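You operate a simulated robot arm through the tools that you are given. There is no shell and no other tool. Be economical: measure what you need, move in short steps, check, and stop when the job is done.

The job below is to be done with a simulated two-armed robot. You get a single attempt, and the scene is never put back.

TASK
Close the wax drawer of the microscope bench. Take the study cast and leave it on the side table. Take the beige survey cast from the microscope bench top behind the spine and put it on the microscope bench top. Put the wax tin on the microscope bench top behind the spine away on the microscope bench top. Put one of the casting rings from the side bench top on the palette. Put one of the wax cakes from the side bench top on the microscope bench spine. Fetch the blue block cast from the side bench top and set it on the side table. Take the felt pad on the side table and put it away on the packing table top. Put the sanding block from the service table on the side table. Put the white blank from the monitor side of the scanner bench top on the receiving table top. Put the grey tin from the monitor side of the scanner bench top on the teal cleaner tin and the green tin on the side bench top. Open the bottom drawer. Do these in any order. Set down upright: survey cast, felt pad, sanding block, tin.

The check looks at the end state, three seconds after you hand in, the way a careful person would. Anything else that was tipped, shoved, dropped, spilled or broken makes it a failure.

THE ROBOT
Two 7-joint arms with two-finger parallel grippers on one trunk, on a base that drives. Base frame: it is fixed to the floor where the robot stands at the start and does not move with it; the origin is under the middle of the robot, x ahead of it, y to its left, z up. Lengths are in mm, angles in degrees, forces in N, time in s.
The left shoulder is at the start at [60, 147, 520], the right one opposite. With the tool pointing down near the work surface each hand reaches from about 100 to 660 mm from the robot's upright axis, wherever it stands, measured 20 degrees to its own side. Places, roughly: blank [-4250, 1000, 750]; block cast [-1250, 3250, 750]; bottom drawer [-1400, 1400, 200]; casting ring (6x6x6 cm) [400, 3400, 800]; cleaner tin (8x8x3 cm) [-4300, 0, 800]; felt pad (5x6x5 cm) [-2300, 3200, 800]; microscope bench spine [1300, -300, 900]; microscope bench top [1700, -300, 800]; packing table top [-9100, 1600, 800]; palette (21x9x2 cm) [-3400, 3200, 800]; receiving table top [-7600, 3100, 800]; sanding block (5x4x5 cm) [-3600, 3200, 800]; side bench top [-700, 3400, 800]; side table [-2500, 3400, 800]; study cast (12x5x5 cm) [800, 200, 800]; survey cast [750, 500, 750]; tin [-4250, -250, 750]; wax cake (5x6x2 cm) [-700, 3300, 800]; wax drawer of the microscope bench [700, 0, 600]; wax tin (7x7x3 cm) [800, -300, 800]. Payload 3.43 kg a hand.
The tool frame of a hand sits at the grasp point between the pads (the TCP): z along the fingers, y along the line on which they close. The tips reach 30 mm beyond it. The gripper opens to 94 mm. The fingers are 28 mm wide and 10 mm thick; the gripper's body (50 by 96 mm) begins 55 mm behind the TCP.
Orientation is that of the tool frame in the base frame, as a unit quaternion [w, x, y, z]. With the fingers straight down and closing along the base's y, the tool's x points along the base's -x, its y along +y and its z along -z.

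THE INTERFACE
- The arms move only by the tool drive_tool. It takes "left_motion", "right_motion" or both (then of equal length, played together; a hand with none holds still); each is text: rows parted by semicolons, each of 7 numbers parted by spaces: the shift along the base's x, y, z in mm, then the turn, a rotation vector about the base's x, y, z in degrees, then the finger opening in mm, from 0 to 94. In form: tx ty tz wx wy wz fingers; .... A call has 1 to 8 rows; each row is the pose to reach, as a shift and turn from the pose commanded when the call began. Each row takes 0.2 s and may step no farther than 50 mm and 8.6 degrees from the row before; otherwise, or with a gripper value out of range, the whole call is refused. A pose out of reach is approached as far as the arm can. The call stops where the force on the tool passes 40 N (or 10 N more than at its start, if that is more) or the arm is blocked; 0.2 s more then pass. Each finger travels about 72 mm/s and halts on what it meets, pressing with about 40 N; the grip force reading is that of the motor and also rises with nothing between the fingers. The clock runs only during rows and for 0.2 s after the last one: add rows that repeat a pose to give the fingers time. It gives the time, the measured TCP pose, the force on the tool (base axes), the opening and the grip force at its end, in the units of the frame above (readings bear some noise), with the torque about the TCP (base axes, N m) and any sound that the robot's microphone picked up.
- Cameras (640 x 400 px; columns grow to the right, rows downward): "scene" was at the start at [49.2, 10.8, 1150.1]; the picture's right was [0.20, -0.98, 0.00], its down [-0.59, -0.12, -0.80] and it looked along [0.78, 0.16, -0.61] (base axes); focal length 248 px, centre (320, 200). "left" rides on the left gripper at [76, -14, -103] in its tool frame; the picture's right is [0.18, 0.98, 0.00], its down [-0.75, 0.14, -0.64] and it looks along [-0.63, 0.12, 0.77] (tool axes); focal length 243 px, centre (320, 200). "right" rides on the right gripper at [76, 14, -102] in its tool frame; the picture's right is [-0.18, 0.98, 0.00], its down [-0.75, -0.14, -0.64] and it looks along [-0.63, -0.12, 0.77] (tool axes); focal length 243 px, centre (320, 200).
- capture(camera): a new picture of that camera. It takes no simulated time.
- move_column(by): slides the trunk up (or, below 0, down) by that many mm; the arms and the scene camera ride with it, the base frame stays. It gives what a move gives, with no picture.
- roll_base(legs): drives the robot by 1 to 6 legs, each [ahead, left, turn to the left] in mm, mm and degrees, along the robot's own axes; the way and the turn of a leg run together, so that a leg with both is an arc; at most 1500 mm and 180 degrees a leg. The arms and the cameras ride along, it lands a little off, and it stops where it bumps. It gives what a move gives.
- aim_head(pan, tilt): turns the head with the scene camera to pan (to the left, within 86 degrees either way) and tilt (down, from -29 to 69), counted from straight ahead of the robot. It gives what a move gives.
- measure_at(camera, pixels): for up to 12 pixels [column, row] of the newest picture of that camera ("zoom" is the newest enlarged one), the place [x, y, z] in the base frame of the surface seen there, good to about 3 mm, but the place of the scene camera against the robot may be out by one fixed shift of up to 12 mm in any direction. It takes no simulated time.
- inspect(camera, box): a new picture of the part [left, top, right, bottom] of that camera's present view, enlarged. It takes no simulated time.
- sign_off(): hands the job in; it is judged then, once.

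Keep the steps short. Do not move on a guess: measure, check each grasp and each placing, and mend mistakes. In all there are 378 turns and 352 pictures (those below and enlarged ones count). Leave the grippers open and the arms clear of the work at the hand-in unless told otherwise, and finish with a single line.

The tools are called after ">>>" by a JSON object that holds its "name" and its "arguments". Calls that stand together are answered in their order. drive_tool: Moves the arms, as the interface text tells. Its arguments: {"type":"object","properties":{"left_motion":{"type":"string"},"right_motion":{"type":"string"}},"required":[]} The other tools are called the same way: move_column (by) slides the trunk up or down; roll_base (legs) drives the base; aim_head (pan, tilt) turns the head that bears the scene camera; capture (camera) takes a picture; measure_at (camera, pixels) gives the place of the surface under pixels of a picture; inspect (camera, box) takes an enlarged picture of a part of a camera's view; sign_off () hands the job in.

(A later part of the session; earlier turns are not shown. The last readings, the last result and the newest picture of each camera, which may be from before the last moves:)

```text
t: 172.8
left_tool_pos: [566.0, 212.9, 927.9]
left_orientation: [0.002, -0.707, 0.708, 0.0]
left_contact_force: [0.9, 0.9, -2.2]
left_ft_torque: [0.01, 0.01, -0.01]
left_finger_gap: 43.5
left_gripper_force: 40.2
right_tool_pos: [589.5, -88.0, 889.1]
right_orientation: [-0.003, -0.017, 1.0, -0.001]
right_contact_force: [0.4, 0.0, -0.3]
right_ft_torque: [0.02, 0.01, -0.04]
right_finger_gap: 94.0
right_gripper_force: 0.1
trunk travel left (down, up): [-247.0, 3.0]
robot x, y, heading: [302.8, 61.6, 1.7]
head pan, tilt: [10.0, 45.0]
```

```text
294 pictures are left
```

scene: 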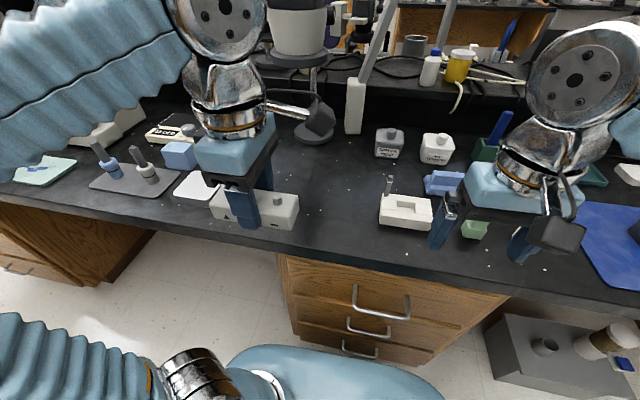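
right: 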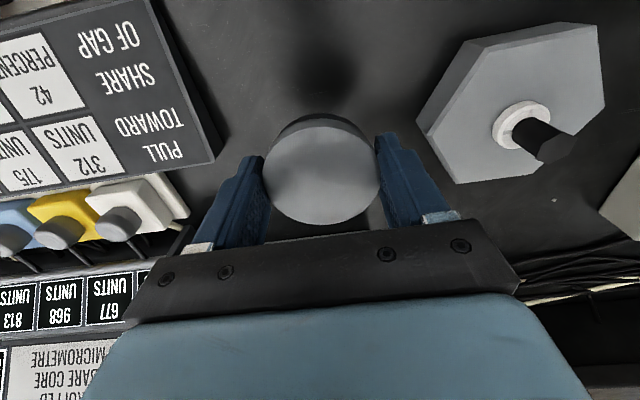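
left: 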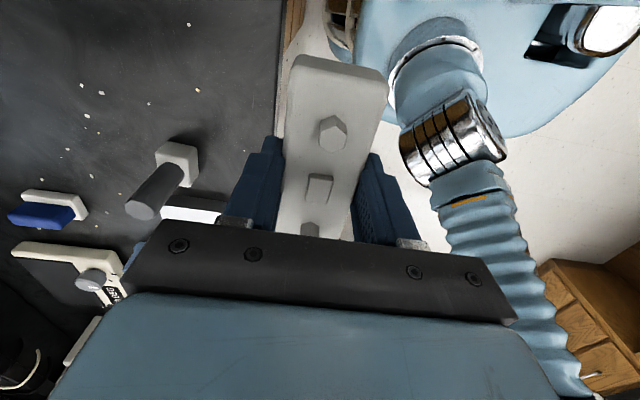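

Held (gap 43.5). Back off and turn toward the side benches (+y).

>>> {"name": "roll_base", "arguments": {"legs": [[-900, 0, -1.8], [0, 0, 90]]}}

>>> {"name": "aim_head", "arguments": {"pan": 0, "tilt": 15}}

>>> {"name": "capture", "arguments": {"camera": "scene"}}

>>> {"name": "aim_head", "arguments": {"pan": 60, "tilt": 15}}

>>> {"name": "capture", "arguments": {"camera": "scene"}}

```text
t: 181.4
left_tool_pos: [-746.5, 316.7, 928.4]
left_orientation: [-0.002, 1.0, -0.018, -0.001]
left_contact_force: [-0.5, -0.5, -2.2]
left_ft_torque: [-0.03, -0.02, -0.03]
left_finger_gap: 43.3
left_gripper_force: 40.0
right_tool_pos: [-445.9, 330.4, 888.8]
right_orientation: [-0.001, -0.706, 0.708, -0.003]
right_contact_force: [0.2, 0.1, -0.9]
right_ft_torque: [-0.01, 0.01, -0.01]
right_finger_gap: 94.1
right_gripper_force: 0.1
trunk travel left (down, up): [-247.0, 3.0]
robot x, y, heading: [-607.2, 47.8, 89.9]
head pan, tilt: [10.0, 45.0]
```

```text
t: 182.4
left_tool_pos: [-746.6, 317.0, 929.2]
left_orientation: [-0.001, 1.0, -0.018, -0.001]
left_contact_force: [0.9, 0.5, -3.0]
left_ft_torque: [0.02, 0.0, -0.04]
left_finger_gap: 43.5
left_gripper_force: 40.0
right_tool_pos: [-445.0, 329.9, 888.8]
right_orientation: [-0.002, -0.707, 0.708, -0.003]
right_contact_force: [0.6, -0.7, 0.2]
right_ft_torque: [0.0, -0.01, 0.0]
right_finger_gap: 94.0
right_gripper_force: 0.1
trunk travel left (down, up): [-247.0, 3.0]
robot x, y, heading: [-605.2, 51.5, 89.8]
head pan, tilt: [0.0, 15.0]
```

```text
293 pictures are left
```

scene: 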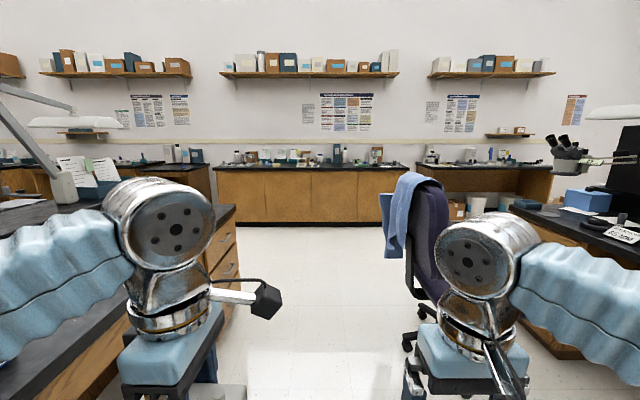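

```text
t: 183.7
left_tool_pos: [-747.6, 317.8, 927.5]
left_orientation: [-0.001, 1.0, -0.018, -0.002]
left_contact_force: [-0.7, -0.4, -2.1]
left_ft_torque: [-0.02, 0.01, 0.0]
left_finger_gap: 43.6
left_gripper_force: 39.7
right_tool_pos: [-445.8, 329.4, 888.2]
right_orientation: [-0.003, -0.707, 0.707, -0.003]
right_contact_force: [-0.5, -0.1, -0.8]
right_ft_torque: [0.0, 0.03, -0.01]
right_finger_gap: 94.0
right_gripper_force: 0.0
trunk travel left (down, up): [-247.0, 3.0]
robot x, y, heading: [-610.5, 49.3, 90.1]
head pan, tilt: [60.0, 15.0]
```

```text
292 pictures are left
```

scene: 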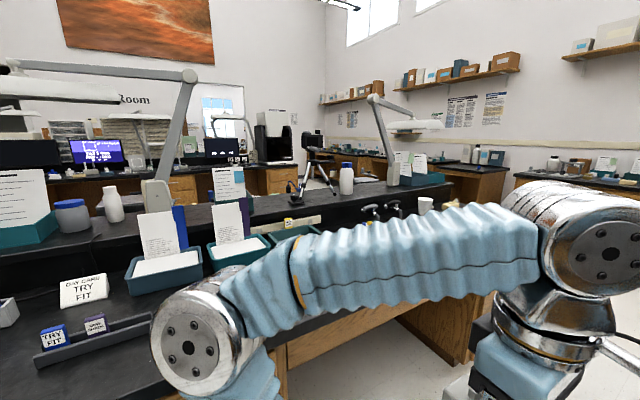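

>>> {"name": "aim_head", "arguments": {"pan": 0, "tilt": 15}}

>>> {"name": "capture", "arguments": {"camera": "scene"}}

>>> {"name": "measure_at", "arguments": {"camera": "scene", "pixels": [[234, 210], [230, 270], [385, 230], [405, 345], [310, 220], [310, 168], [215, 180], [405, 180], [150, 170], [205, 190], [440, 160]]}}

```text
t: 185.0
left_tool_pos: [-747.7, 317.9, 927.4]
left_orientation: [-0.002, 1.0, -0.019, -0.002]
left_contact_force: [-1.4, -0.6, -1.6]
left_ft_torque: [-0.01, 0.01, 0.04]
left_finger_gap: 43.2
left_gripper_force: 40.7
right_tool_pos: [-445.4, 330.4, 890.3]
right_orientation: [-0.002, -0.706, 0.708, -0.003]
right_contact_force: [-0.6, 0.2, 0.3]
right_ft_torque: [-0.01, 0.0, -0.01]
right_finger_gap: 94.1
right_gripper_force: 0.0
trunk travel left (down, up): [-247.0, 3.0]
robot x, y, heading: [-604.6, 50.7, 89.9]
head pan, tilt: [0.0, 15.0]
```

```text
291 pictures are left
```

scene: 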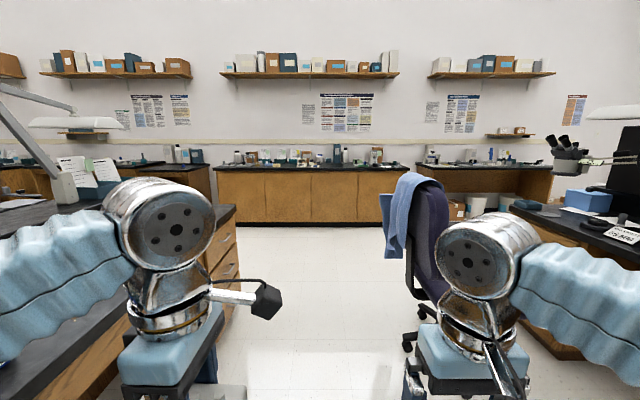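

```text
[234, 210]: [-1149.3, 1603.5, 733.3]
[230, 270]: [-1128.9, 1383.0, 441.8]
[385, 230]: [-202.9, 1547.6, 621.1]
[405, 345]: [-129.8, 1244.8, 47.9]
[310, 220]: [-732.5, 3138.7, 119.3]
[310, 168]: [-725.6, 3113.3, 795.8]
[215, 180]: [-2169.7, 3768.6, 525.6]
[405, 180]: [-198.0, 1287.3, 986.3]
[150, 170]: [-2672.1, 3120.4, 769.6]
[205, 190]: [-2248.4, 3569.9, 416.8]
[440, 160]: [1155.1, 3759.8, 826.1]
```

Passage x −1150…−250 is open. Drive to y≈2500 in front of the side bench.

>>> {"name": "roll_base", "arguments": {"legs": [[300, 80, 0], [1100, 0, 0], [1050, 0, 0]]}}

>>> {"name": "aim_head", "arguments": {"pan": 0, "tilt": 30}}

>>> {"name": "capture", "arguments": {"camera": "scene"}}

>>> {"name": "inspect", "arguments": {"camera": "scene", "box": [180, 60, 460, 220]}}

```text
t: 197.3
left_tool_pos: [-818.5, 2765.2, 928.1]
left_orientation: [-0.001, 1.0, -0.02, -0.001]
left_contact_force: [-0.2, 0.2, -2.2]
left_ft_torque: [0.02, 0.02, 0.01]
left_finger_gap: 43.3
left_gripper_force: 40.2
right_tool_pos: [-514.6, 2776.4, 889.7]
right_orientation: [-0.002, -0.705, 0.709, -0.003]
right_contact_force: [-0.5, -0.4, -0.4]
right_ft_torque: [-0.01, -0.01, 0.0]
right_finger_gap: 94.2
right_gripper_force: 0.0
trunk travel left (down, up): [-247.0, 3.0]
robot x, y, heading: [-676.5, 2494.5, 89.5]
head pan, tilt: [0.0, 15.0]
```

```text
t: 198.1
left_tool_pos: [-817.3, 2765.1, 929.5]
left_orientation: [-0.001, 1.0, -0.02, -0.001]
left_contact_force: [0.0, -0.3, -2.4]
left_ft_torque: [-0.03, 0.01, 0.01]
left_finger_gap: 43.4
left_gripper_force: 40.7
right_tool_pos: [-516.0, 2776.8, 889.3]
right_orientation: [-0.001, -0.705, 0.71, -0.003]
right_contact_force: [-0.4, 0.6, 0.1]
right_ft_torque: [0.0, 0.05, 0.0]
right_finger_gap: 93.9
right_gripper_force: 0.1
trunk travel left (down, up): [-247.0, 3.0]
robot x, y, heading: [-678.9, 2494.7, 89.5]
head pan, tilt: [0.0, 30.0]
```

```text
290 pictures are left
```

scene: 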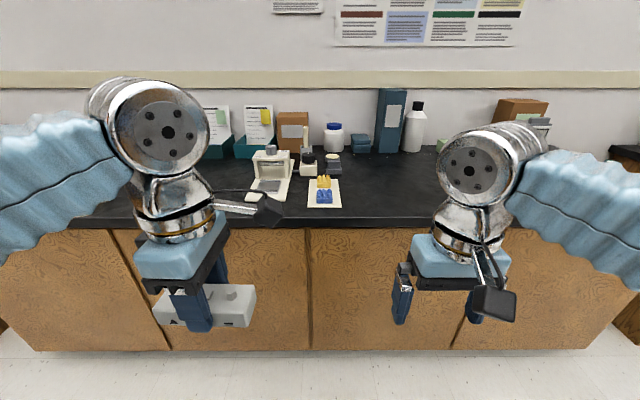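

```text
2.29 times, centred on (320, 140) of scene
```

zoom: 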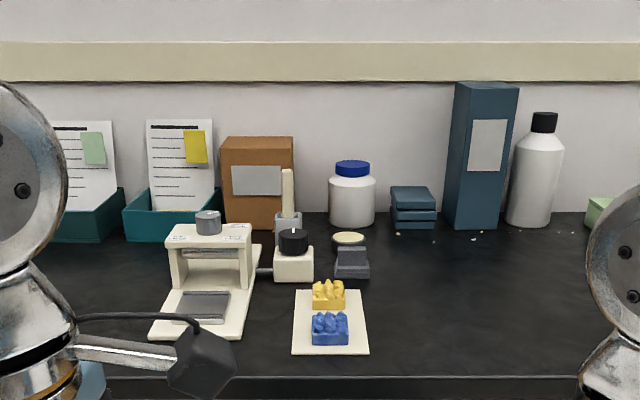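

Between the arms I see a blue and a yellow tooth cast near x≈-680 and teal stacked cakes at (361,143). I'll check x≈-1250 and x≈400 too, by rolling sideways.

>>> {"name": "measure_at", "arguments": {"camera": "scene", "pixels": [[324, 199], [324, 184], [361, 140], [361, 152], [332, 160], [335, 170], [445, 147], [320, 222]]}}

>>> {"name": "roll_base", "arguments": {"legs": [[0, 560, 0]]}}

>>> {"name": "inspect", "arguments": {"camera": "scene", "box": [180, 60, 460, 220]}}

```text
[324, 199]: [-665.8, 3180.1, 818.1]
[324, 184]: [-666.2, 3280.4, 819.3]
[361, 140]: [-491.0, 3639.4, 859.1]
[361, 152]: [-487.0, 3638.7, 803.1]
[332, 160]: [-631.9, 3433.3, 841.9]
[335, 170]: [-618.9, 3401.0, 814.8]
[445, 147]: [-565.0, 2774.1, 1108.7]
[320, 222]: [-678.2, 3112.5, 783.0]
```

```text
t: 201.3
left_tool_pos: [-1370.8, 2769.9, 928.7]
left_orientation: [-0.001, 1.0, -0.02, -0.001]
left_contact_force: [0.6, 0.6, -2.2]
left_ft_torque: [0.0, 0.01, 0.02]
left_finger_gap: 43.5
left_gripper_force: 40.1
right_tool_pos: [-1069.4, 2780.3, 889.8]
right_orientation: [-0.002, -0.705, 0.71, -0.004]
right_contact_force: [-0.7, 0.3, 0.6]
right_ft_torque: [-0.01, -0.03, 0.01]
right_finger_gap: 93.8
right_gripper_force: 0.1
trunk travel left (down, up): [-247.0, 3.0]
robot x, y, heading: [-1236.4, 2498.3, 89.8]
head pan, tilt: [0.0, 30.0]
```

```text
2.29 times, centred on (320, 140) of scene
```

zoom: 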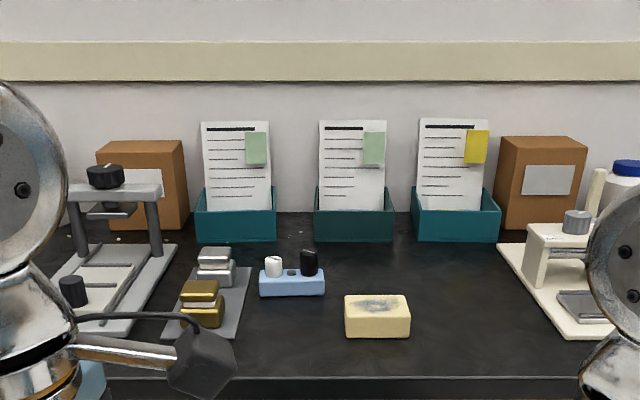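

>>> {"name": "measure_at", "arguments": {"camera": "zoom", "pixels": [[378, 300], [378, 325], [292, 275], [292, 290], [205, 290], [215, 255], [250, 400], [430, 360]]}}

>>> {"name": "inspect", "arguments": {"camera": "scene", "box": [260, 150, 380, 220]}}

>>> {"name": "capture", "arguments": {"camera": "scene"}}

```text
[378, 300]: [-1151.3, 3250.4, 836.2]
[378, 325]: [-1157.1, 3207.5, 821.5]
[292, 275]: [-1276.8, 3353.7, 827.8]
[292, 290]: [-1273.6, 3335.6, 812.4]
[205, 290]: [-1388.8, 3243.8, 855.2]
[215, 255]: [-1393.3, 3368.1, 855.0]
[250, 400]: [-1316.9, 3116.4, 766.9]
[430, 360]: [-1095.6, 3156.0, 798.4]
```

```text
5.33 times, centred on (320, 185) of scene
```

zoom: 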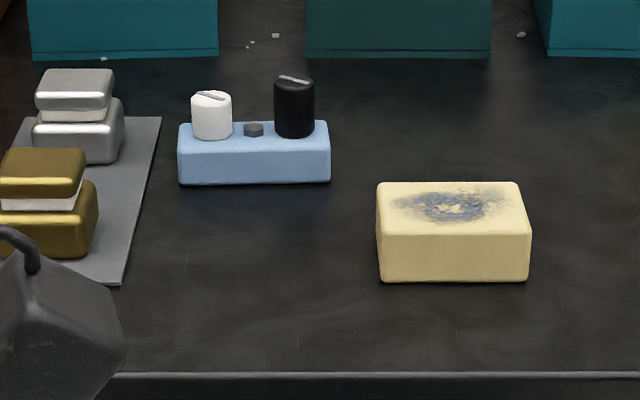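

```text
286 pictures are left
```

scene: 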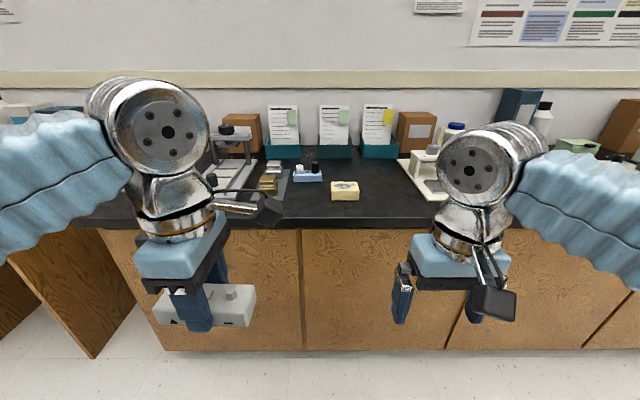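

I want to see the whole side bench before choosing. Roll to the right part (x≈350) later; first look left of here at the side table region.

>>> {"name": "roll_base", "arguments": {"legs": [[-150, 600, 0]]}}

>>> {"name": "capture", "arguments": {"camera": "scene"}}

>>> {"name": "inspect", "arguments": {"camera": "scene", "box": [180, 60, 460, 220]}}

```text
t: 204.8
left_tool_pos: [-1971.9, 2625.8, 928.1]
left_orientation: [-0.002, 1.0, -0.021, -0.001]
left_contact_force: [-0.6, 1.0, -2.5]
left_ft_torque: [0.0, 0.01, 0.0]
left_finger_gap: 43.6
left_gripper_force: 39.5
right_tool_pos: [-1669.2, 2636.2, 889.1]
right_orientation: [-0.002, -0.705, 0.709, -0.004]
right_contact_force: [1.2, -0.2, -0.2]
right_ft_torque: [-0.02, -0.01, 0.01]
right_finger_gap: 93.9
right_gripper_force: 0.2
trunk travel left (down, up): [-247.0, 3.0]
robot x, y, heading: [-1831.4, 2356.0, 89.5]
head pan, tilt: [0.0, 30.0]
```

```text
285 pictures are left
```

scene: 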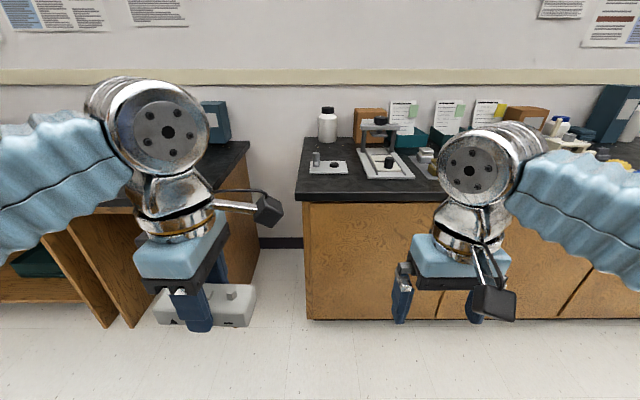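

```text
2.29 times, centred on (320, 140) of scene
```

zoom: 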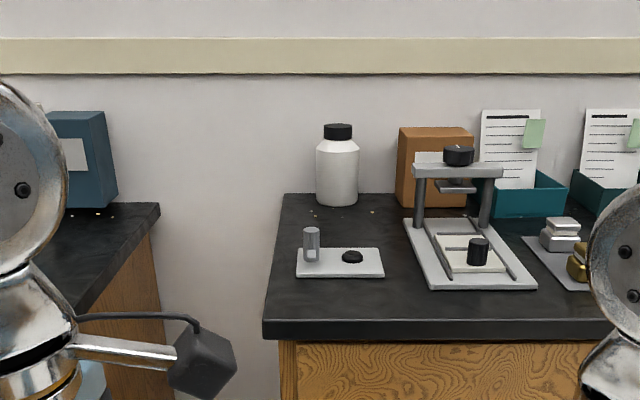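

Next, the side table at x≈-2500.

>>> {"name": "roll_base", "arguments": {"legs": [[0, 700, 0]]}}

>>> {"name": "capture", "arguments": {"camera": "scene"}}

>>> {"name": "inspect", "arguments": {"camera": "scene", "box": [180, 60, 460, 220]}}

```text
t: 208.6
left_tool_pos: [-2670.8, 2635.2, 927.9]
left_orientation: [-0.001, 1.0, -0.027, -0.001]
left_contact_force: [-0.4, -0.5, -2.2]
left_ft_torque: [0.02, -0.01, 0.0]
left_finger_gap: 43.5
left_gripper_force: 39.6
right_tool_pos: [-2368.4, 2643.5, 888.9]
right_orientation: [-0.001, -0.7, 0.714, -0.003]
right_contact_force: [0.4, 0.2, 0.5]
right_ft_torque: [0.03, -0.01, -0.01]
right_finger_gap: 94.1
right_gripper_force: 0.1
trunk travel left (down, up): [-247.0, 3.0]
robot x, y, heading: [-2539.5, 2364.2, 88.7]
head pan, tilt: [0.0, 30.0]
```

```text
283 pictures are left
```

scene: 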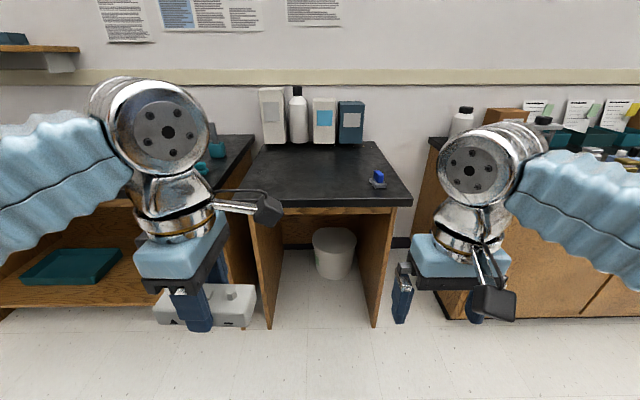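

```text
2.29 times, centred on (320, 140) of scene
```

zoom: 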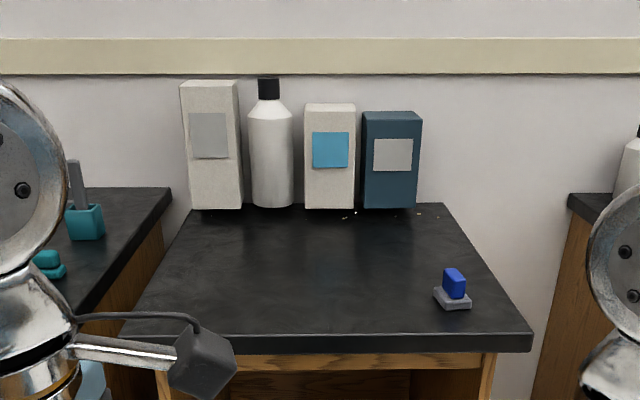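

The side table has ample room; felt pad (blue on grey) at right. Measure.

>>> {"name": "measure_at", "arguments": {"camera": "zoom", "pixels": [[130, 330], [525, 345], [190, 215], [445, 208], [300, 280], [453, 272], [453, 300], [437, 295], [468, 300], [310, 330], [220, 300]]}}

```text
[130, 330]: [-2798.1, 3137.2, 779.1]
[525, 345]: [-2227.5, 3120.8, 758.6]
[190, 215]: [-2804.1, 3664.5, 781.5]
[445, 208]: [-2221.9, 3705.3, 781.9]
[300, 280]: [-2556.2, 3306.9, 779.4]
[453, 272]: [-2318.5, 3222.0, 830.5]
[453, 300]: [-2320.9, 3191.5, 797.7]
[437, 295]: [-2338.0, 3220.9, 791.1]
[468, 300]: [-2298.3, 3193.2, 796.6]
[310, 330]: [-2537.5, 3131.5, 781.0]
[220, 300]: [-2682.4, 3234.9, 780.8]
```

Drive ahead to y≈2790 and bring the left hand over (-2680,3300).

>>> {"name": "roll_base", "arguments": {"legs": [[425, 0, 1.3]]}}

>>> {"name": "aim_head", "arguments": {"pan": 0, "tilt": 45}}

>>> {"name": "capture", "arguments": {"camera": "scene"}}

>>> {"name": "capture", "arguments": {"camera": "left"}}

```text
t: 211.2
left_tool_pos: [-2674.6, 3060.8, 929.3]
left_orientation: [-0.001, 1.0, -0.014, 0.0]
left_contact_force: [0.6, -0.8, -2.5]
left_ft_torque: [-0.03, 0.0, -0.01]
left_finger_gap: 43.5
left_gripper_force: 39.9
right_tool_pos: [-2372.6, 3077.0, 887.6]
right_orientation: [0.002, 0.709, -0.706, 0.004]
right_contact_force: [0.5, 0.4, -0.9]
right_ft_torque: [-0.02, 0.01, 0.01]
right_finger_gap: 93.9
right_gripper_force: 0.1
trunk travel left (down, up): [-247.0, 3.0]
robot x, y, heading: [-2533.7, 2793.3, 90.5]
head pan, tilt: [0.0, 30.0]
```

```text
t: 212.0
left_tool_pos: [-2673.8, 3061.8, 928.1]
left_orientation: [0.0, 1.0, -0.014, -0.001]
left_contact_force: [-0.1, 0.0, -3.0]
left_ft_torque: [0.03, 0.0, -0.01]
left_finger_gap: 43.3
left_gripper_force: 40.0
right_tool_pos: [-2371.7, 3076.8, 889.5]
right_orientation: [0.001, 0.709, -0.706, 0.003]
right_contact_force: [-0.1, -0.4, 0.2]
right_ft_torque: [0.01, -0.03, 0.01]
right_finger_gap: 94.1
right_gripper_force: 0.0
trunk travel left (down, up): [-247.0, 3.0]
robot x, y, heading: [-2532.7, 2792.8, 90.3]
head pan, tilt: [0.0, 45.0]
```

```text
281 pictures are left
```

scene: 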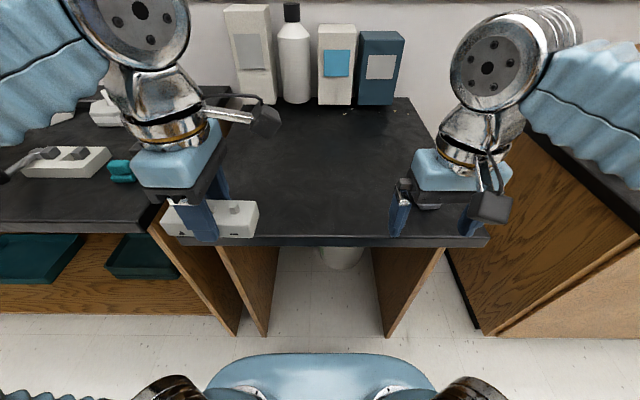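

```text
280 pictures are left
```

left: 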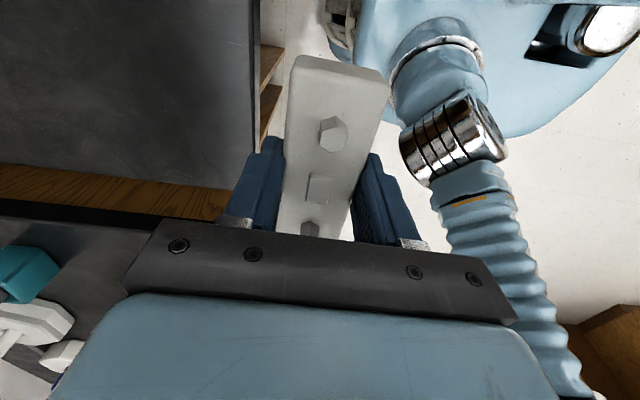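

>>> {"name": "drive_tool", "arguments": {"left_motion": "0 45 -10 0 0 0 20; 0 90 -20 0 0 0 20; 0 135 -35 0 0 0 20; 0 180 -50 0 0 0 20; 0 225 -70 0 0 0 20; 0 255 -90 0 0 0 20; 0 255 -105 0 0 0 20; 0 255 -109 0 0 0 20"}}

>>> {"name": "capture", "arguments": {"camera": "left"}}

>>> {"name": "capture", "arguments": {"camera": "scene"}}

```text
t: 213.8
left_tool_pos: [-2672.8, 3315.4, 818.2]
left_orientation: [-0.001, 1.0, -0.013, -0.001]
left_contact_force: [-0.1, -0.1, -2.5]
left_ft_torque: [0.03, -0.03, 0.0]
left_finger_gap: 43.8
left_gripper_force: 40.1
right_tool_pos: [-2372.8, 3076.9, 889.0]
right_orientation: [0.002, 0.709, -0.705, 0.003]
right_contact_force: [0.6, 0.4, 0.4]
right_ft_torque: [-0.03, 0.0, -0.03]
right_finger_gap: 93.9
right_gripper_force: 0.1
trunk travel left (down, up): [-247.0, 3.0]
robot x, y, heading: [-2533.8, 2788.8, 90.2]
head pan, tilt: [0.0, 45.0]
```

```text
279 pictures are left
```

left: 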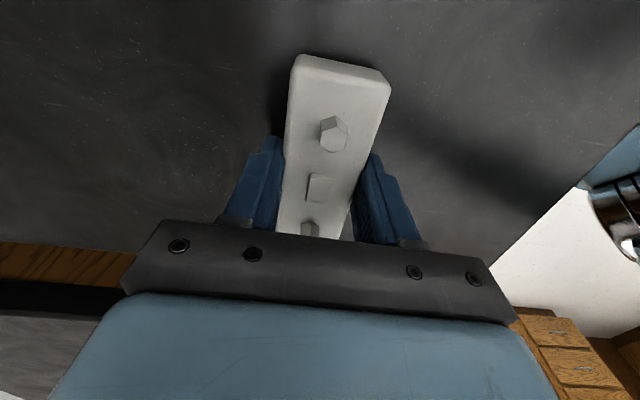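

```text
278 pictures are left
```

scene: 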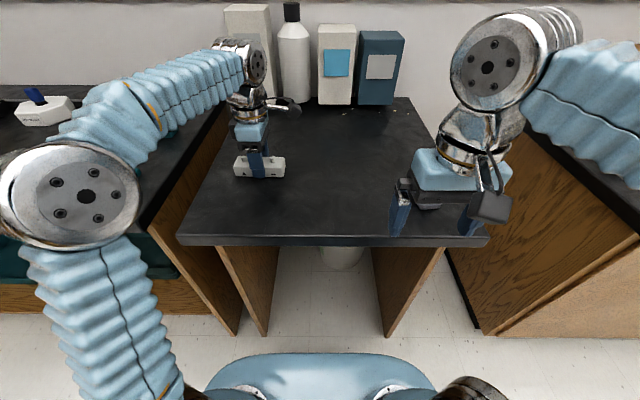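

>>> {"name": "measure_at", "arguments": {"camera": "left", "pixels": [[240, 120], [430, 100], [430, 200]]}}

>>> {"name": "drive_tool", "arguments": {"left_motion": "0 0 -1 0 0 0 20; 0 0 -2 0 0 0 20; 0 0 -3 0 0 0 20; 0 0 -4 0 0 0 20; 0 0 -4 0 0 0 20"}}

```text
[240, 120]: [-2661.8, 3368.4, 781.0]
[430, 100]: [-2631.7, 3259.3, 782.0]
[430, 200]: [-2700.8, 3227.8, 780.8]
```

```text
t: 215.0
left_tool_pos: [-2674.8, 3316.4, 815.3]
left_orientation: [-0.001, 1.0, -0.014, -0.001]
left_contact_force: [0.0, 0.5, -2.7]
left_ft_torque: [-0.01, 0.0, 0.0]
left_finger_gap: 43.5
left_gripper_force: 39.8
right_tool_pos: [-2373.1, 3077.8, 889.7]
right_orientation: [0.002, 0.709, -0.705, 0.003]
right_contact_force: [0.5, 0.1, -0.1]
right_ft_torque: [-0.01, 0.04, 0.0]
right_finger_gap: 93.9
right_gripper_force: 0.1
trunk travel left (down, up): [-247.0, 3.0]
robot x, y, heading: [-2537.8, 2795.8, 90.0]
head pan, tilt: [0.0, 45.0]
```

>>> {"name": "drive_tool", "arguments": {"left_motion": "0 0 -1 0 0 0 20; 0 0 -2 0 0 0 20; 0 0 -3 0 0 0 20; 0 0 -3 0 0 0 20"}}

```text
t: 216.0
left_tool_pos: [-2674.4, 3316.6, 815.3]
left_orientation: [-0.005, 1.0, -0.014, -0.001]
left_contact_force: [-3.4, 10.3, 35.3]
left_ft_torque: [-0.42, 0.24, -0.07]
left_finger_gap: 43.3
left_gripper_force: 40.0
right_tool_pos: [-2373.0, 3076.3, 889.8]
right_orientation: [0.001, 0.709, -0.706, 0.002]
right_contact_force: [-0.2, -1.4, 0.2]
right_ft_torque: [0.04, 0.0, -0.05]
right_finger_gap: 93.8
right_gripper_force: 0.0
trunk travel left (down, up): [-247.0, 3.0]
robot x, y, heading: [-2530.7, 2793.0, 90.3]
head pan, tilt: [0.0, 45.0]
```

Contact made; ease up, open, lift and retract.

>>> {"name": "drive_tool", "arguments": {"left_motion": "0 0 2 0 0 0 20; 0 0 3 0 0 0 50; 0 0 3 0 0 0 70; 0 0 3 0 0 0 94; 0 0 30 0 0 0 94; 0 0 65 0 0 0 94; 0 -40 90 0 0 0 94; 0 -85 105 0 0 0 94"}}

>>> {"name": "drive_tool", "arguments": {"left_motion": "0 -45 5 0 0 0 94; 0 -90 5 0 0 0 94; 0 -135 5 0 0 0 94; 0 -180 5 0 0 0 94; 0 -180 5 0 0 -8 94; 0 -180 5 0 0 -16 94; 0 -180 5 0 0 -24 94; 0 -180 5 0 0 -32 94"}}

>>> {"name": "drive_tool", "arguments": {"left_motion": "0 0 0 0 0 -8 94; 0 0 0 0 0 -16 94; 0 0 0 0 0 -24 94; 0 0 0 0 0 -32 94; 0 0 0 0 0 -40 94; 0 0 0 0 0 -48 94; 0 0 0 0 0 -56 94; 0 0 0 0 0 -58 94"}}

>>> {"name": "capture", "arguments": {"camera": "scene"}}

```text
t: 217.8
left_tool_pos: [-2674.5, 3231.3, 917.1]
left_orientation: [-0.001, 1.0, -0.014, -0.001]
left_contact_force: [1.0, 0.3, -0.1]
left_ft_torque: [-0.03, 0.0, 0.0]
left_finger_gap: 94.0
left_gripper_force: 0.0
right_tool_pos: [-2371.1, 3077.6, 889.2]
right_orientation: [0.002, 0.709, -0.705, 0.002]
right_contact_force: [0.7, 0.3, 0.4]
right_ft_torque: [-0.04, 0.01, -0.01]
right_finger_gap: 94.0
right_gripper_force: 0.0
trunk travel left (down, up): [-247.0, 3.0]
robot x, y, heading: [-2533.3, 2795.0, 90.1]
head pan, tilt: [0.0, 45.0]
```

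```text
t: 219.6
left_tool_pos: [-2676.0, 3051.7, 922.1]
left_orientation: [-0.002, 0.957, -0.291, 0.0]
left_contact_force: [-0.3, 0.3, 1.0]
left_ft_torque: [-0.01, 0.05, 0.02]
left_finger_gap: 94.0
left_gripper_force: 0.1
right_tool_pos: [-2372.4, 3077.0, 888.7]
right_orientation: [0.002, 0.709, -0.705, 0.003]
right_contact_force: [0.1, 0.1, 0.6]
right_ft_torque: [0.01, 0.03, -0.02]
right_finger_gap: 94.2
right_gripper_force: 0.0
trunk travel left (down, up): [-247.0, 3.0]
robot x, y, heading: [-2533.6, 2793.3, 90.2]
head pan, tilt: [0.0, 45.0]
```

```text
t: 221.4
left_tool_pos: [-2674.4, 3052.5, 922.7]
left_orientation: [0.002, -0.696, 0.718, -0.001]
left_contact_force: [0.3, 0.2, 0.6]
left_ft_torque: [-0.01, 0.03, -0.01]
left_finger_gap: 94.1
left_gripper_force: 0.2
right_tool_pos: [-2372.1, 3078.0, 889.9]
right_orientation: [0.002, 0.709, -0.706, 0.003]
right_contact_force: [-0.1, 0.4, 0.3]
right_ft_torque: [-0.03, 0.03, 0.01]
right_finger_gap: 94.0
right_gripper_force: 0.1
trunk travel left (down, up): [-247.0, 3.0]
robot x, y, heading: [-2532.1, 2793.9, 90.7]
head pan, tilt: [0.0, 45.0]
```

```text
277 pictures are left
```

scene: 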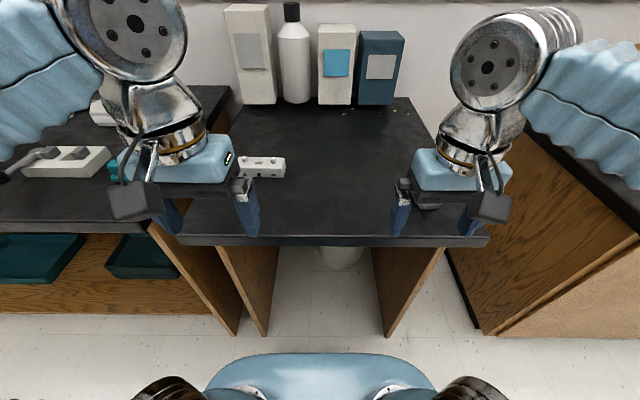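

Study cast is on the side table. Now the service table: back off, roll left and look.

>>> {"name": "roll_base", "arguments": {"legs": [[-300, 0, 0], [0, 1000, 0]]}}

>>> {"name": "aim_head", "arguments": {"pan": 0, "tilt": 35}}

>>> {"name": "capture", "arguments": {"camera": "scene"}}

>>> {"name": "inspect", "arguments": {"camera": "scene", "box": [180, 80, 460, 240]}}

```text
t: 228.3
left_tool_pos: [-3687.5, 2738.1, 922.6]
left_orientation: [0.001, -0.702, 0.712, 0.001]
left_contact_force: [-0.3, 0.0, 0.1]
left_ft_torque: [-0.01, 0.0, 0.0]
left_finger_gap: 94.0
left_gripper_force: 0.1
right_tool_pos: [-3386.6, 2766.8, 888.4]
right_orientation: [0.002, 0.714, -0.7, 0.003]
right_contact_force: [-0.5, -0.8, 0.1]
right_ft_torque: [-0.03, 0.04, -0.04]
right_finger_gap: 94.0
right_gripper_force: 0.0
trunk travel left (down, up): [-247.0, 3.0]
robot x, y, heading: [-3540.9, 2484.1, 91.1]
head pan, tilt: [0.0, 45.0]
```

```text
t: 229.0
left_tool_pos: [-3689.1, 2738.2, 921.4]
left_orientation: [0.002, -0.702, 0.712, 0.0]
left_contact_force: [0.6, 0.1, 0.0]
left_ft_torque: [-0.01, -0.02, 0.04]
left_finger_gap: 93.9
left_gripper_force: 0.0
right_tool_pos: [-3386.9, 2767.4, 889.3]
right_orientation: [0.002, 0.714, -0.7, 0.002]
right_contact_force: [-0.3, 0.2, -0.4]
right_ft_torque: [0.04, 0.01, 0.04]
right_finger_gap: 94.0
right_gripper_force: 0.0
trunk travel left (down, up): [-247.0, 3.0]
robot x, y, heading: [-3545.1, 2483.9, 91.1]
head pan, tilt: [0.0, 35.0]
```

```text
276 pictures are left
```

scene: 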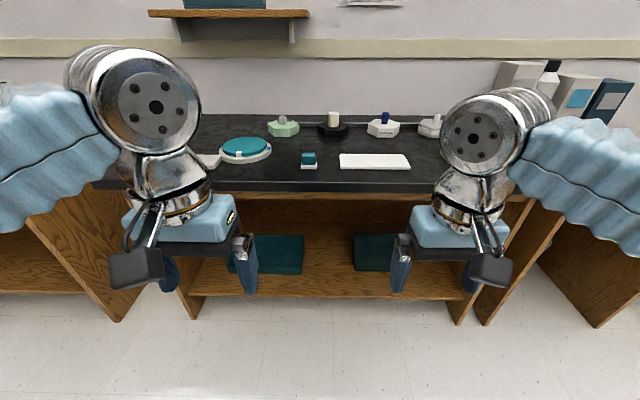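

```text
2.29 times, centred on (320, 160) of scene
```

zoom: 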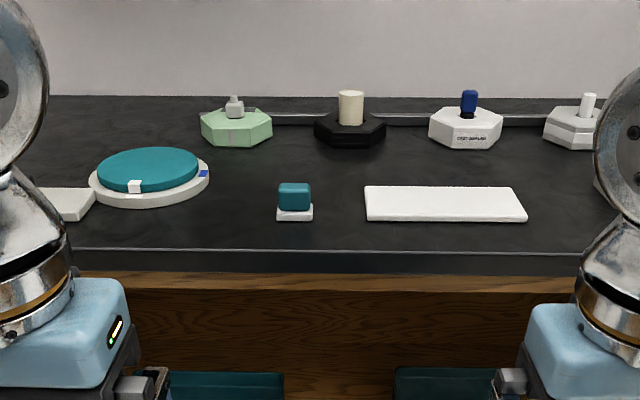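

Sanding block (teal on white base) at zoom (295,200); palette is the white slab.

>>> {"name": "measure_at", "arguments": {"camera": "zoom", "pixels": [[294, 187], [282, 187], [308, 187], [294, 217], [279, 210], [312, 210], [370, 190], [520, 190], [367, 217], [525, 218], [445, 200], [330, 245]]}}

```text
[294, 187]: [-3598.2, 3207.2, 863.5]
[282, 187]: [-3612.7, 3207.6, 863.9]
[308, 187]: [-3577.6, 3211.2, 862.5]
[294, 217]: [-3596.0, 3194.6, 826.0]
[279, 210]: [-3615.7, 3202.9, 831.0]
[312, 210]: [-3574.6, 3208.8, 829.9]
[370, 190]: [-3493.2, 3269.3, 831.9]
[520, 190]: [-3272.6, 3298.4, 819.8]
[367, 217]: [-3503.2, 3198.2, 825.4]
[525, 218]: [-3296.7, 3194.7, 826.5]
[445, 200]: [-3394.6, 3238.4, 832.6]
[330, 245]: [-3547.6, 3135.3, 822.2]
```

>>> {"name": "roll_base", "arguments": {"legs": [[0, 180, -1.1], [230, 0, 0]]}}

>>> {"name": "capture", "arguments": {"camera": "right"}}

>>> {"name": "capture", "arguments": {"camera": "scene"}}

```text
t: 231.8
left_tool_pos: [-3864.3, 2963.5, 921.6]
left_orientation: [0.001, -0.696, 0.718, 0.0]
left_contact_force: [0.4, 0.1, 0.8]
left_ft_torque: [0.03, 0.01, 0.04]
left_finger_gap: 93.9
left_gripper_force: 0.0
right_tool_pos: [-3561.8, 2987.0, 889.2]
right_orientation: [0.003, 0.708, -0.706, 0.003]
right_contact_force: [-0.2, -0.7, 0.0]
right_ft_torque: [-0.01, 0.03, 0.0]
right_finger_gap: 93.9
right_gripper_force: 0.1
trunk travel left (down, up): [-247.0, 3.0]
robot x, y, heading: [-3725.7, 2706.9, 90.0]
head pan, tilt: [0.0, 35.0]
```

```text
274 pictures are left
```

right: 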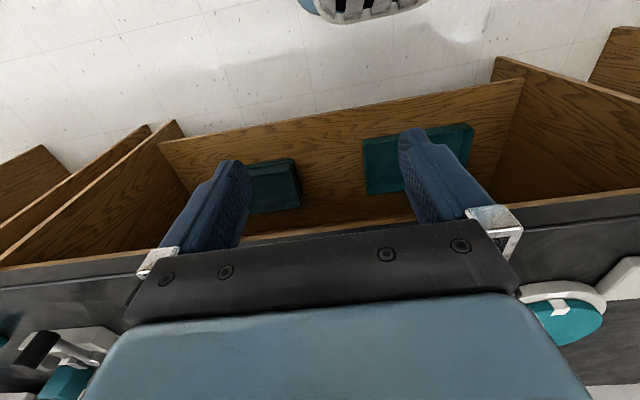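

```text
273 pictures are left
```

scene: 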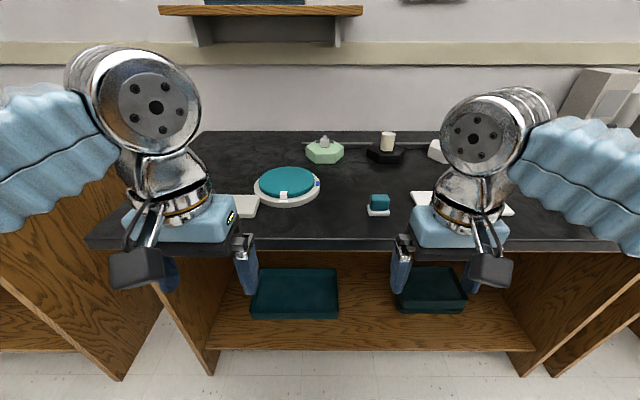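

Bring the right hand up and over the sanding block.

>>> {"name": "drive_tool", "arguments": {"right_motion": "-10 0 35 0 0 0 94; -20 40 50 0 0 0 94; -34 85 50 0 0 0 94; -34 130 45 0 0 0 94; -34 175 40 0 0 0 94; -34 210 35 0 0 0 94"}}

>>> {"name": "capture", "arguments": {"camera": "right"}}

```text
t: 233.2
left_tool_pos: [-3864.7, 2963.7, 922.6]
left_orientation: [0.002, -0.696, 0.718, 0.0]
left_contact_force: [-0.9, -0.1, 0.3]
left_ft_torque: [0.02, 0.04, -0.01]
left_finger_gap: 94.1
left_gripper_force: 0.2
right_tool_pos: [-3599.5, 3199.6, 924.4]
right_orientation: [0.002, 0.708, -0.706, 0.004]
right_contact_force: [0.5, -0.1, -0.2]
right_ft_torque: [0.01, 0.04, -0.03]
right_finger_gap: 94.2
right_gripper_force: 0.0
trunk travel left (down, up): [-247.0, 3.0]
robot x, y, heading: [-3720.6, 2706.9, 90.0]
head pan, tilt: [0.0, 35.0]
```

```text
272 pictures are left
```

right: 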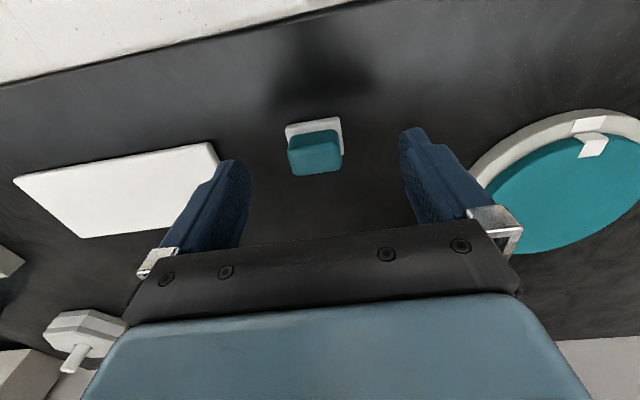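

>>> {"name": "measure_at", "arguments": {"camera": "right", "pixels": [[314, 155], [290, 155], [340, 152], [292, 140], [316, 172], [287, 128], [340, 122], [205, 150], [20, 180], [330, 80], [480, 190]]}}

```text
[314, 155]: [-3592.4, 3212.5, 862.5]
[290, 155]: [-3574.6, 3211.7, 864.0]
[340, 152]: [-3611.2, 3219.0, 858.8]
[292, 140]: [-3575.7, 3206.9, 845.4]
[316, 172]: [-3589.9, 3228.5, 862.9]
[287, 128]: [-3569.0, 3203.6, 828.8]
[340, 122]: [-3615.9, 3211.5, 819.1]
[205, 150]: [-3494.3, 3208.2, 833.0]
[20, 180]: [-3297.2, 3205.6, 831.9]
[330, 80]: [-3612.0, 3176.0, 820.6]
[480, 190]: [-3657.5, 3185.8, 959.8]
```

Centre (-3593,3218), top 863, table 820. Descend and grip.

>>> {"name": "drive_tool", "arguments": {"right_motion": "6 18 -30 0 0 0 94; 6 18 -60 0 0 0 94; 6 18 -69 0 0 0 94; 6 18 -69 0 0 0 60; 6 18 -69 0 0 0 25; 6 18 -69 0 0 0 20; 6 18 -69 0 0 0 20"}}

>>> {"name": "drive_tool", "arguments": {"right_motion": "0 0 35 0 0 0 20; 0 0 70 0 0 0 20; 0 -40 75 0 0 0 20; 0 -85 75 0 0 0 20; 0 -130 75 0 0 0 20; 0 -175 75 0 0 0 20; 0 -220 75 0 0 0 20"}}

>>> {"name": "capture", "arguments": {"camera": "right"}}

```text
t: 234.8
left_tool_pos: [-3864.2, 2964.6, 922.4]
left_orientation: [0.001, -0.696, 0.718, -0.001]
left_contact_force: [-0.4, 0.8, 0.0]
left_ft_torque: [0.02, -0.01, 0.0]
left_finger_gap: 94.0
left_gripper_force: 0.0
right_tool_pos: [-3592.0, 3217.7, 856.6]
right_orientation: [0.002, 0.708, -0.707, 0.003]
right_contact_force: [-0.3, 0.3, -1.0]
right_ft_torque: [0.02, 0.0, 0.0]
right_finger_gap: 47.1
right_gripper_force: 40.0
trunk travel left (down, up): [-247.0, 3.0]
robot x, y, heading: [-3725.3, 2705.2, 89.9]
head pan, tilt: [0.0, 35.0]
```

```text
t: 236.4
left_tool_pos: [-3864.3, 2965.4, 922.2]
left_orientation: [0.001, -0.696, 0.718, -0.002]
left_contact_force: [-0.2, -0.4, 0.0]
left_ft_torque: [0.01, -0.03, -0.01]
left_finger_gap: 94.1
left_gripper_force: 0.0
right_tool_pos: [-3588.5, 2994.2, 930.7]
right_orientation: [0.003, 0.708, -0.707, 0.003]
right_contact_force: [-0.6, 0.8, -1.5]
right_ft_torque: [-0.01, -0.01, 0.02]
right_finger_gap: 47.0
right_gripper_force: 40.0
trunk travel left (down, up): [-247.0, 3.0]
robot x, y, heading: [-3726.3, 2704.5, 90.1]
head pan, tilt: [0.0, 35.0]
```

```text
271 pictures are left
```

right: 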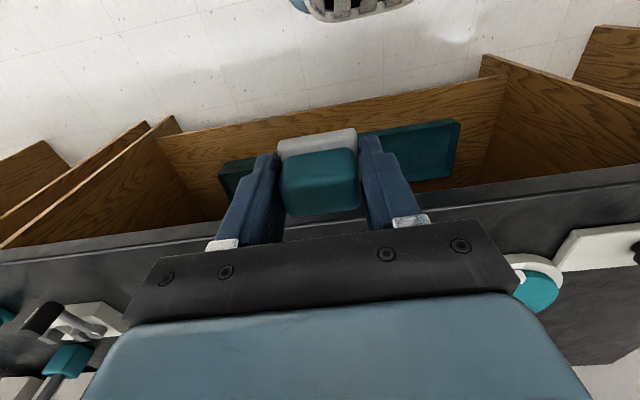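

Held. Go back to the side table.

>>> {"name": "roll_base", "arguments": {"legs": [[-150, 0, 0], [0, -1085, 0], [235, 0, 0]]}}

>>> {"name": "aim_head", "arguments": {"pan": 0, "tilt": 45}}

>>> {"name": "capture", "arguments": {"camera": "scene"}}

```text
t: 244.3
left_tool_pos: [-2795.7, 3055.3, 921.8]
left_orientation: [0.001, -0.705, 0.709, -0.001]
left_contact_force: [0.1, 0.4, 0.2]
left_ft_torque: [-0.02, -0.02, 0.01]
left_finger_gap: 94.4
left_gripper_force: 0.0
right_tool_pos: [-2519.7, 3092.5, 930.2]
right_orientation: [0.002, 0.717, -0.697, 0.004]
right_contact_force: [0.0, -1.0, -1.1]
right_ft_torque: [0.02, -0.02, -0.03]
right_finger_gap: 47.0
right_gripper_force: 39.9
trunk travel left (down, up): [-247.0, 3.0]
robot x, y, heading: [-2649.9, 2799.0, 91.4]
head pan, tilt: [0.0, 35.0]
```

```text
t: 245.0
left_tool_pos: [-2795.8, 3054.6, 922.2]
left_orientation: [0.002, -0.705, 0.709, -0.001]
left_contact_force: [1.2, -0.1, -0.5]
left_ft_torque: [0.0, -0.01, 0.01]
left_finger_gap: 94.1
left_gripper_force: 0.1
right_tool_pos: [-2519.5, 3092.7, 930.1]
right_orientation: [0.002, 0.717, -0.697, 0.004]
right_contact_force: [0.5, 0.1, -0.4]
right_ft_torque: [0.02, 0.0, 0.0]
right_finger_gap: 47.0
right_gripper_force: 40.0
trunk travel left (down, up): [-247.0, 3.0]
robot x, y, heading: [-2645.4, 2801.5, 91.5]
head pan, tilt: [0.0, 45.0]
```

```text
270 pictures are left
```

scene: 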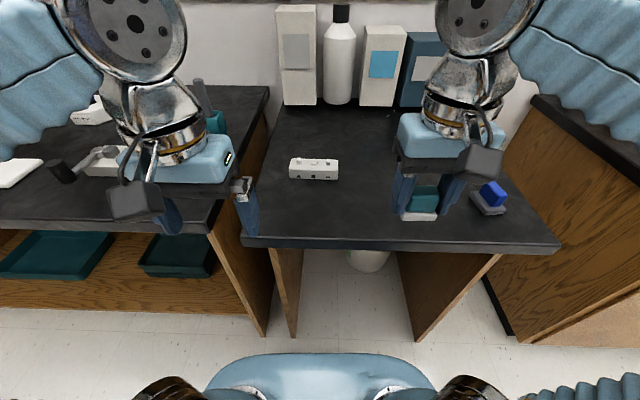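

>>> {"name": "drive_tool", "arguments": {"right_motion": "5 45 0 0 0 0 20; 10 90 -10 0 0 0 20; 10 135 -20 0 0 0 20; 10 180 -40 0 0 0 20; 10 220 -60 0 0 0 20; 10 245 -85 0 0 0 20; 10 245 -105 0 0 0 20; 10 245 -110 0 0 0 20"}}

>>> {"name": "drive_tool", "arguments": {"right_motion": "0 0 -1 0 0 0 20; 0 0 -2 0 0 0 20; 0 0 -3 0 0 0 20; 0 0 -4 0 0 0 20"}}

```text
t: 246.8
left_tool_pos: [-2796.6, 3054.4, 921.9]
left_orientation: [0.002, -0.705, 0.709, -0.001]
left_contact_force: [0.2, 0.0, -0.3]
left_ft_torque: [-0.01, -0.01, 0.01]
left_finger_gap: 94.0
left_gripper_force: 0.1
right_tool_pos: [-2510.1, 3337.3, 819.3]
right_orientation: [0.001, 0.717, -0.697, 0.004]
right_contact_force: [-0.6, 0.3, -1.2]
right_ft_torque: [0.01, -0.02, -0.01]
right_finger_gap: 47.3
right_gripper_force: 39.8
trunk travel left (down, up): [-247.0, 3.0]
robot x, y, heading: [-2651.2, 2801.6, 91.6]
head pan, tilt: [0.0, 45.0]
```

```text
t: 247.8
left_tool_pos: [-2796.2, 3055.7, 923.5]
left_orientation: [0.001, -0.706, 0.709, -0.001]
left_contact_force: [0.4, -1.7, -0.3]
left_ft_torque: [-0.01, 0.01, 0.01]
left_finger_gap: 94.0
left_gripper_force: 0.1
right_tool_pos: [-2511.2, 3339.2, 816.5]
right_orientation: [0.002, 0.717, -0.697, 0.003]
right_contact_force: [-0.9, 0.0, -0.7]
right_ft_torque: [-0.02, 0.0, -0.01]
right_finger_gap: 47.0
right_gripper_force: 40.0
trunk travel left (down, up): [-247.0, 3.0]
robot x, y, heading: [-2650.5, 2798.8, 91.7]
head pan, tilt: [0.0, 45.0]
```

>>> {"name": "drive_tool", "arguments": {"right_motion": "0 0 -1 0 0 0 20; 0 0 -2 0 0 0 20; 0 0 -3 0 0 0 20"}}

```text
t: 248.6
left_tool_pos: [-2796.6, 3054.4, 923.1]
left_orientation: [0.002, -0.706, 0.708, 0.0]
left_contact_force: [0.1, -0.7, -0.1]
left_ft_torque: [0.01, 0.01, 0.02]
left_finger_gap: 94.0
left_gripper_force: 0.0
right_tool_pos: [-2510.7, 3337.4, 815.4]
right_orientation: [0.0, 0.717, -0.697, 0.002]
right_contact_force: [3.6, 6.8, 21.8]
right_ft_torque: [-0.02, -0.17, 0.03]
right_finger_gap: 46.9
right_gripper_force: 39.9
trunk travel left (down, up): [-247.0, 3.0]
robot x, y, heading: [-2652.7, 2800.9, 91.6]
head pan, tilt: [0.0, 45.0]
```

Contact (22 N). Release and lift.

>>> {"name": "drive_tool", "arguments": {"right_motion": "0 0 1 0 0 0 40; 0 0 1 0 0 0 60; 0 0 1 0 0 0 80; 0 0 1 0 0 0 94; 0 0 30 0 0 0 94; 0 0 70 0 0 0 94; 0 -40 100 0 0 0 94; 0 -85 110 0 0 0 94"}}

>>> {"name": "drive_tool", "arguments": {"right_motion": "0 -45 0 0 0 0 94; 0 -90 0 0 0 0 94; 0 -135 0 0 0 0 94; 0 -170 0 0 0 0 94"}}

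>>> {"name": "capture", "arguments": {"camera": "scene"}}

```text
t: 250.4
left_tool_pos: [-2796.0, 3055.3, 921.0]
left_orientation: [0.002, -0.705, 0.709, -0.001]
left_contact_force: [0.3, 0.1, -0.6]
left_ft_torque: [-0.04, 0.02, -0.04]
left_finger_gap: 94.1
left_gripper_force: 0.0
right_tool_pos: [-2513.7, 3254.7, 925.2]
right_orientation: [0.002, 0.717, -0.697, 0.003]
right_contact_force: [0.3, 0.0, 0.4]
right_ft_torque: [0.0, -0.02, 0.02]
right_finger_gap: 93.9
right_gripper_force: 0.2
trunk travel left (down, up): [-247.0, 3.0]
robot x, y, heading: [-2647.9, 2799.4, 91.7]
head pan, tilt: [0.0, 45.0]
```

```text
t: 251.4
left_tool_pos: [-2796.4, 3054.9, 922.7]
left_orientation: [0.001, -0.705, 0.709, 0.0]
left_contact_force: [-0.1, -0.2, 0.8]
left_ft_torque: [0.0, -0.05, -0.02]
left_finger_gap: 94.0
left_gripper_force: 0.0
right_tool_pos: [-2511.1, 3082.9, 921.6]
right_orientation: [0.002, 0.717, -0.697, 0.004]
right_contact_force: [-0.2, 0.4, 0.0]
right_ft_torque: [0.0, -0.05, 0.06]
right_finger_gap: 93.9
right_gripper_force: 0.0
trunk travel left (down, up): [-247.0, 3.0]
robot x, y, heading: [-2651.1, 2799.1, 91.6]
head pan, tilt: [0.0, 45.0]
```

```text
269 pictures are left
```

scene: 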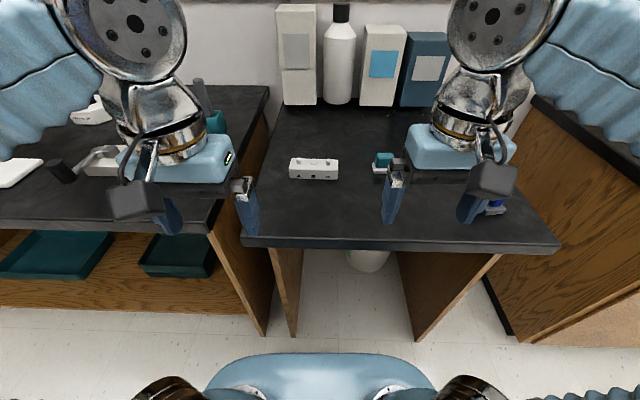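

Done. Now the side bench: stop at x≈-600 for a closer look at the wax cakes and casts.

>>> {"name": "roll_base", "arguments": {"legs": [[-300, 0, -1.6], [0, -1020, 0], [0, -1020, 0], [120, 0, 0]]}}

>>> {"name": "aim_head", "arguments": {"pan": 0, "tilt": 35}}

>>> {"name": "capture", "arguments": {"camera": "scene"}}

>>> {"name": "inspect", "arguments": {"camera": "scene", "box": [240, 100, 420, 220]}}

```text
t: 264.1
left_tool_pos: [-722.3, 2872.9, 921.7]
left_orientation: [0.001, -0.689, 0.725, 0.001]
left_contact_force: [0.2, -0.1, 0.3]
left_ft_torque: [0.01, 0.02, 0.0]
left_finger_gap: 93.8
left_gripper_force: 0.0
right_tool_pos: [-436.7, 2886.8, 922.4]
right_orientation: [-0.002, -0.702, 0.712, -0.003]
right_contact_force: [-0.4, -1.0, -0.3]
right_ft_torque: [0.06, -0.02, -0.01]
right_finger_gap: 94.3
right_gripper_force: 0.0
trunk travel left (down, up): [-247.0, 3.0]
robot x, y, heading: [-587.3, 2614.4, 89.1]
head pan, tilt: [0.0, 45.0]
```

```text
t: 264.8
left_tool_pos: [-724.1, 2872.2, 922.8]
left_orientation: [0.003, -0.689, 0.725, -0.001]
left_contact_force: [0.6, -0.4, -0.7]
left_ft_torque: [0.01, 0.03, -0.04]
left_finger_gap: 94.2
left_gripper_force: 0.0
right_tool_pos: [-435.3, 2887.1, 921.4]
right_orientation: [-0.001, -0.701, 0.713, -0.003]
right_contact_force: [-0.6, 0.0, 0.2]
right_ft_torque: [-0.02, -0.02, -0.02]
right_finger_gap: 93.8
right_gripper_force: 0.0
trunk travel left (down, up): [-247.0, 3.0]
robot x, y, heading: [-583.6, 2612.8, 89.2]
head pan, tilt: [0.0, 35.0]
```

```text
268 pictures are left
```

scene: 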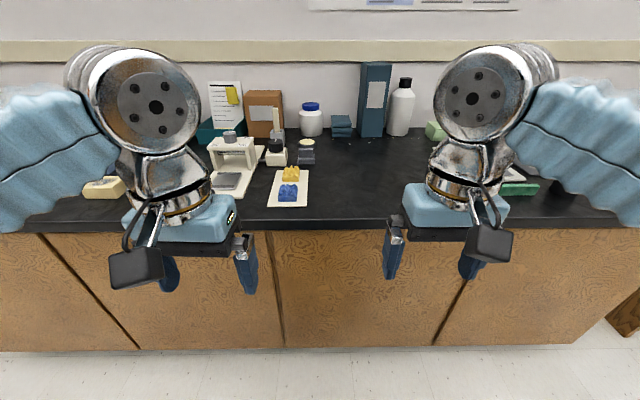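

```text
3.33 times, centred on (330, 160) of scene
```

zoom: 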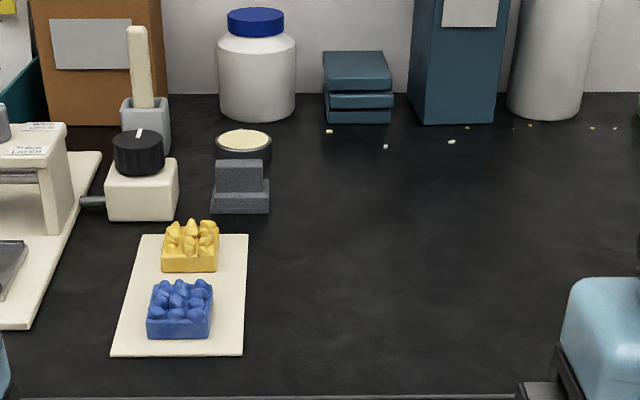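

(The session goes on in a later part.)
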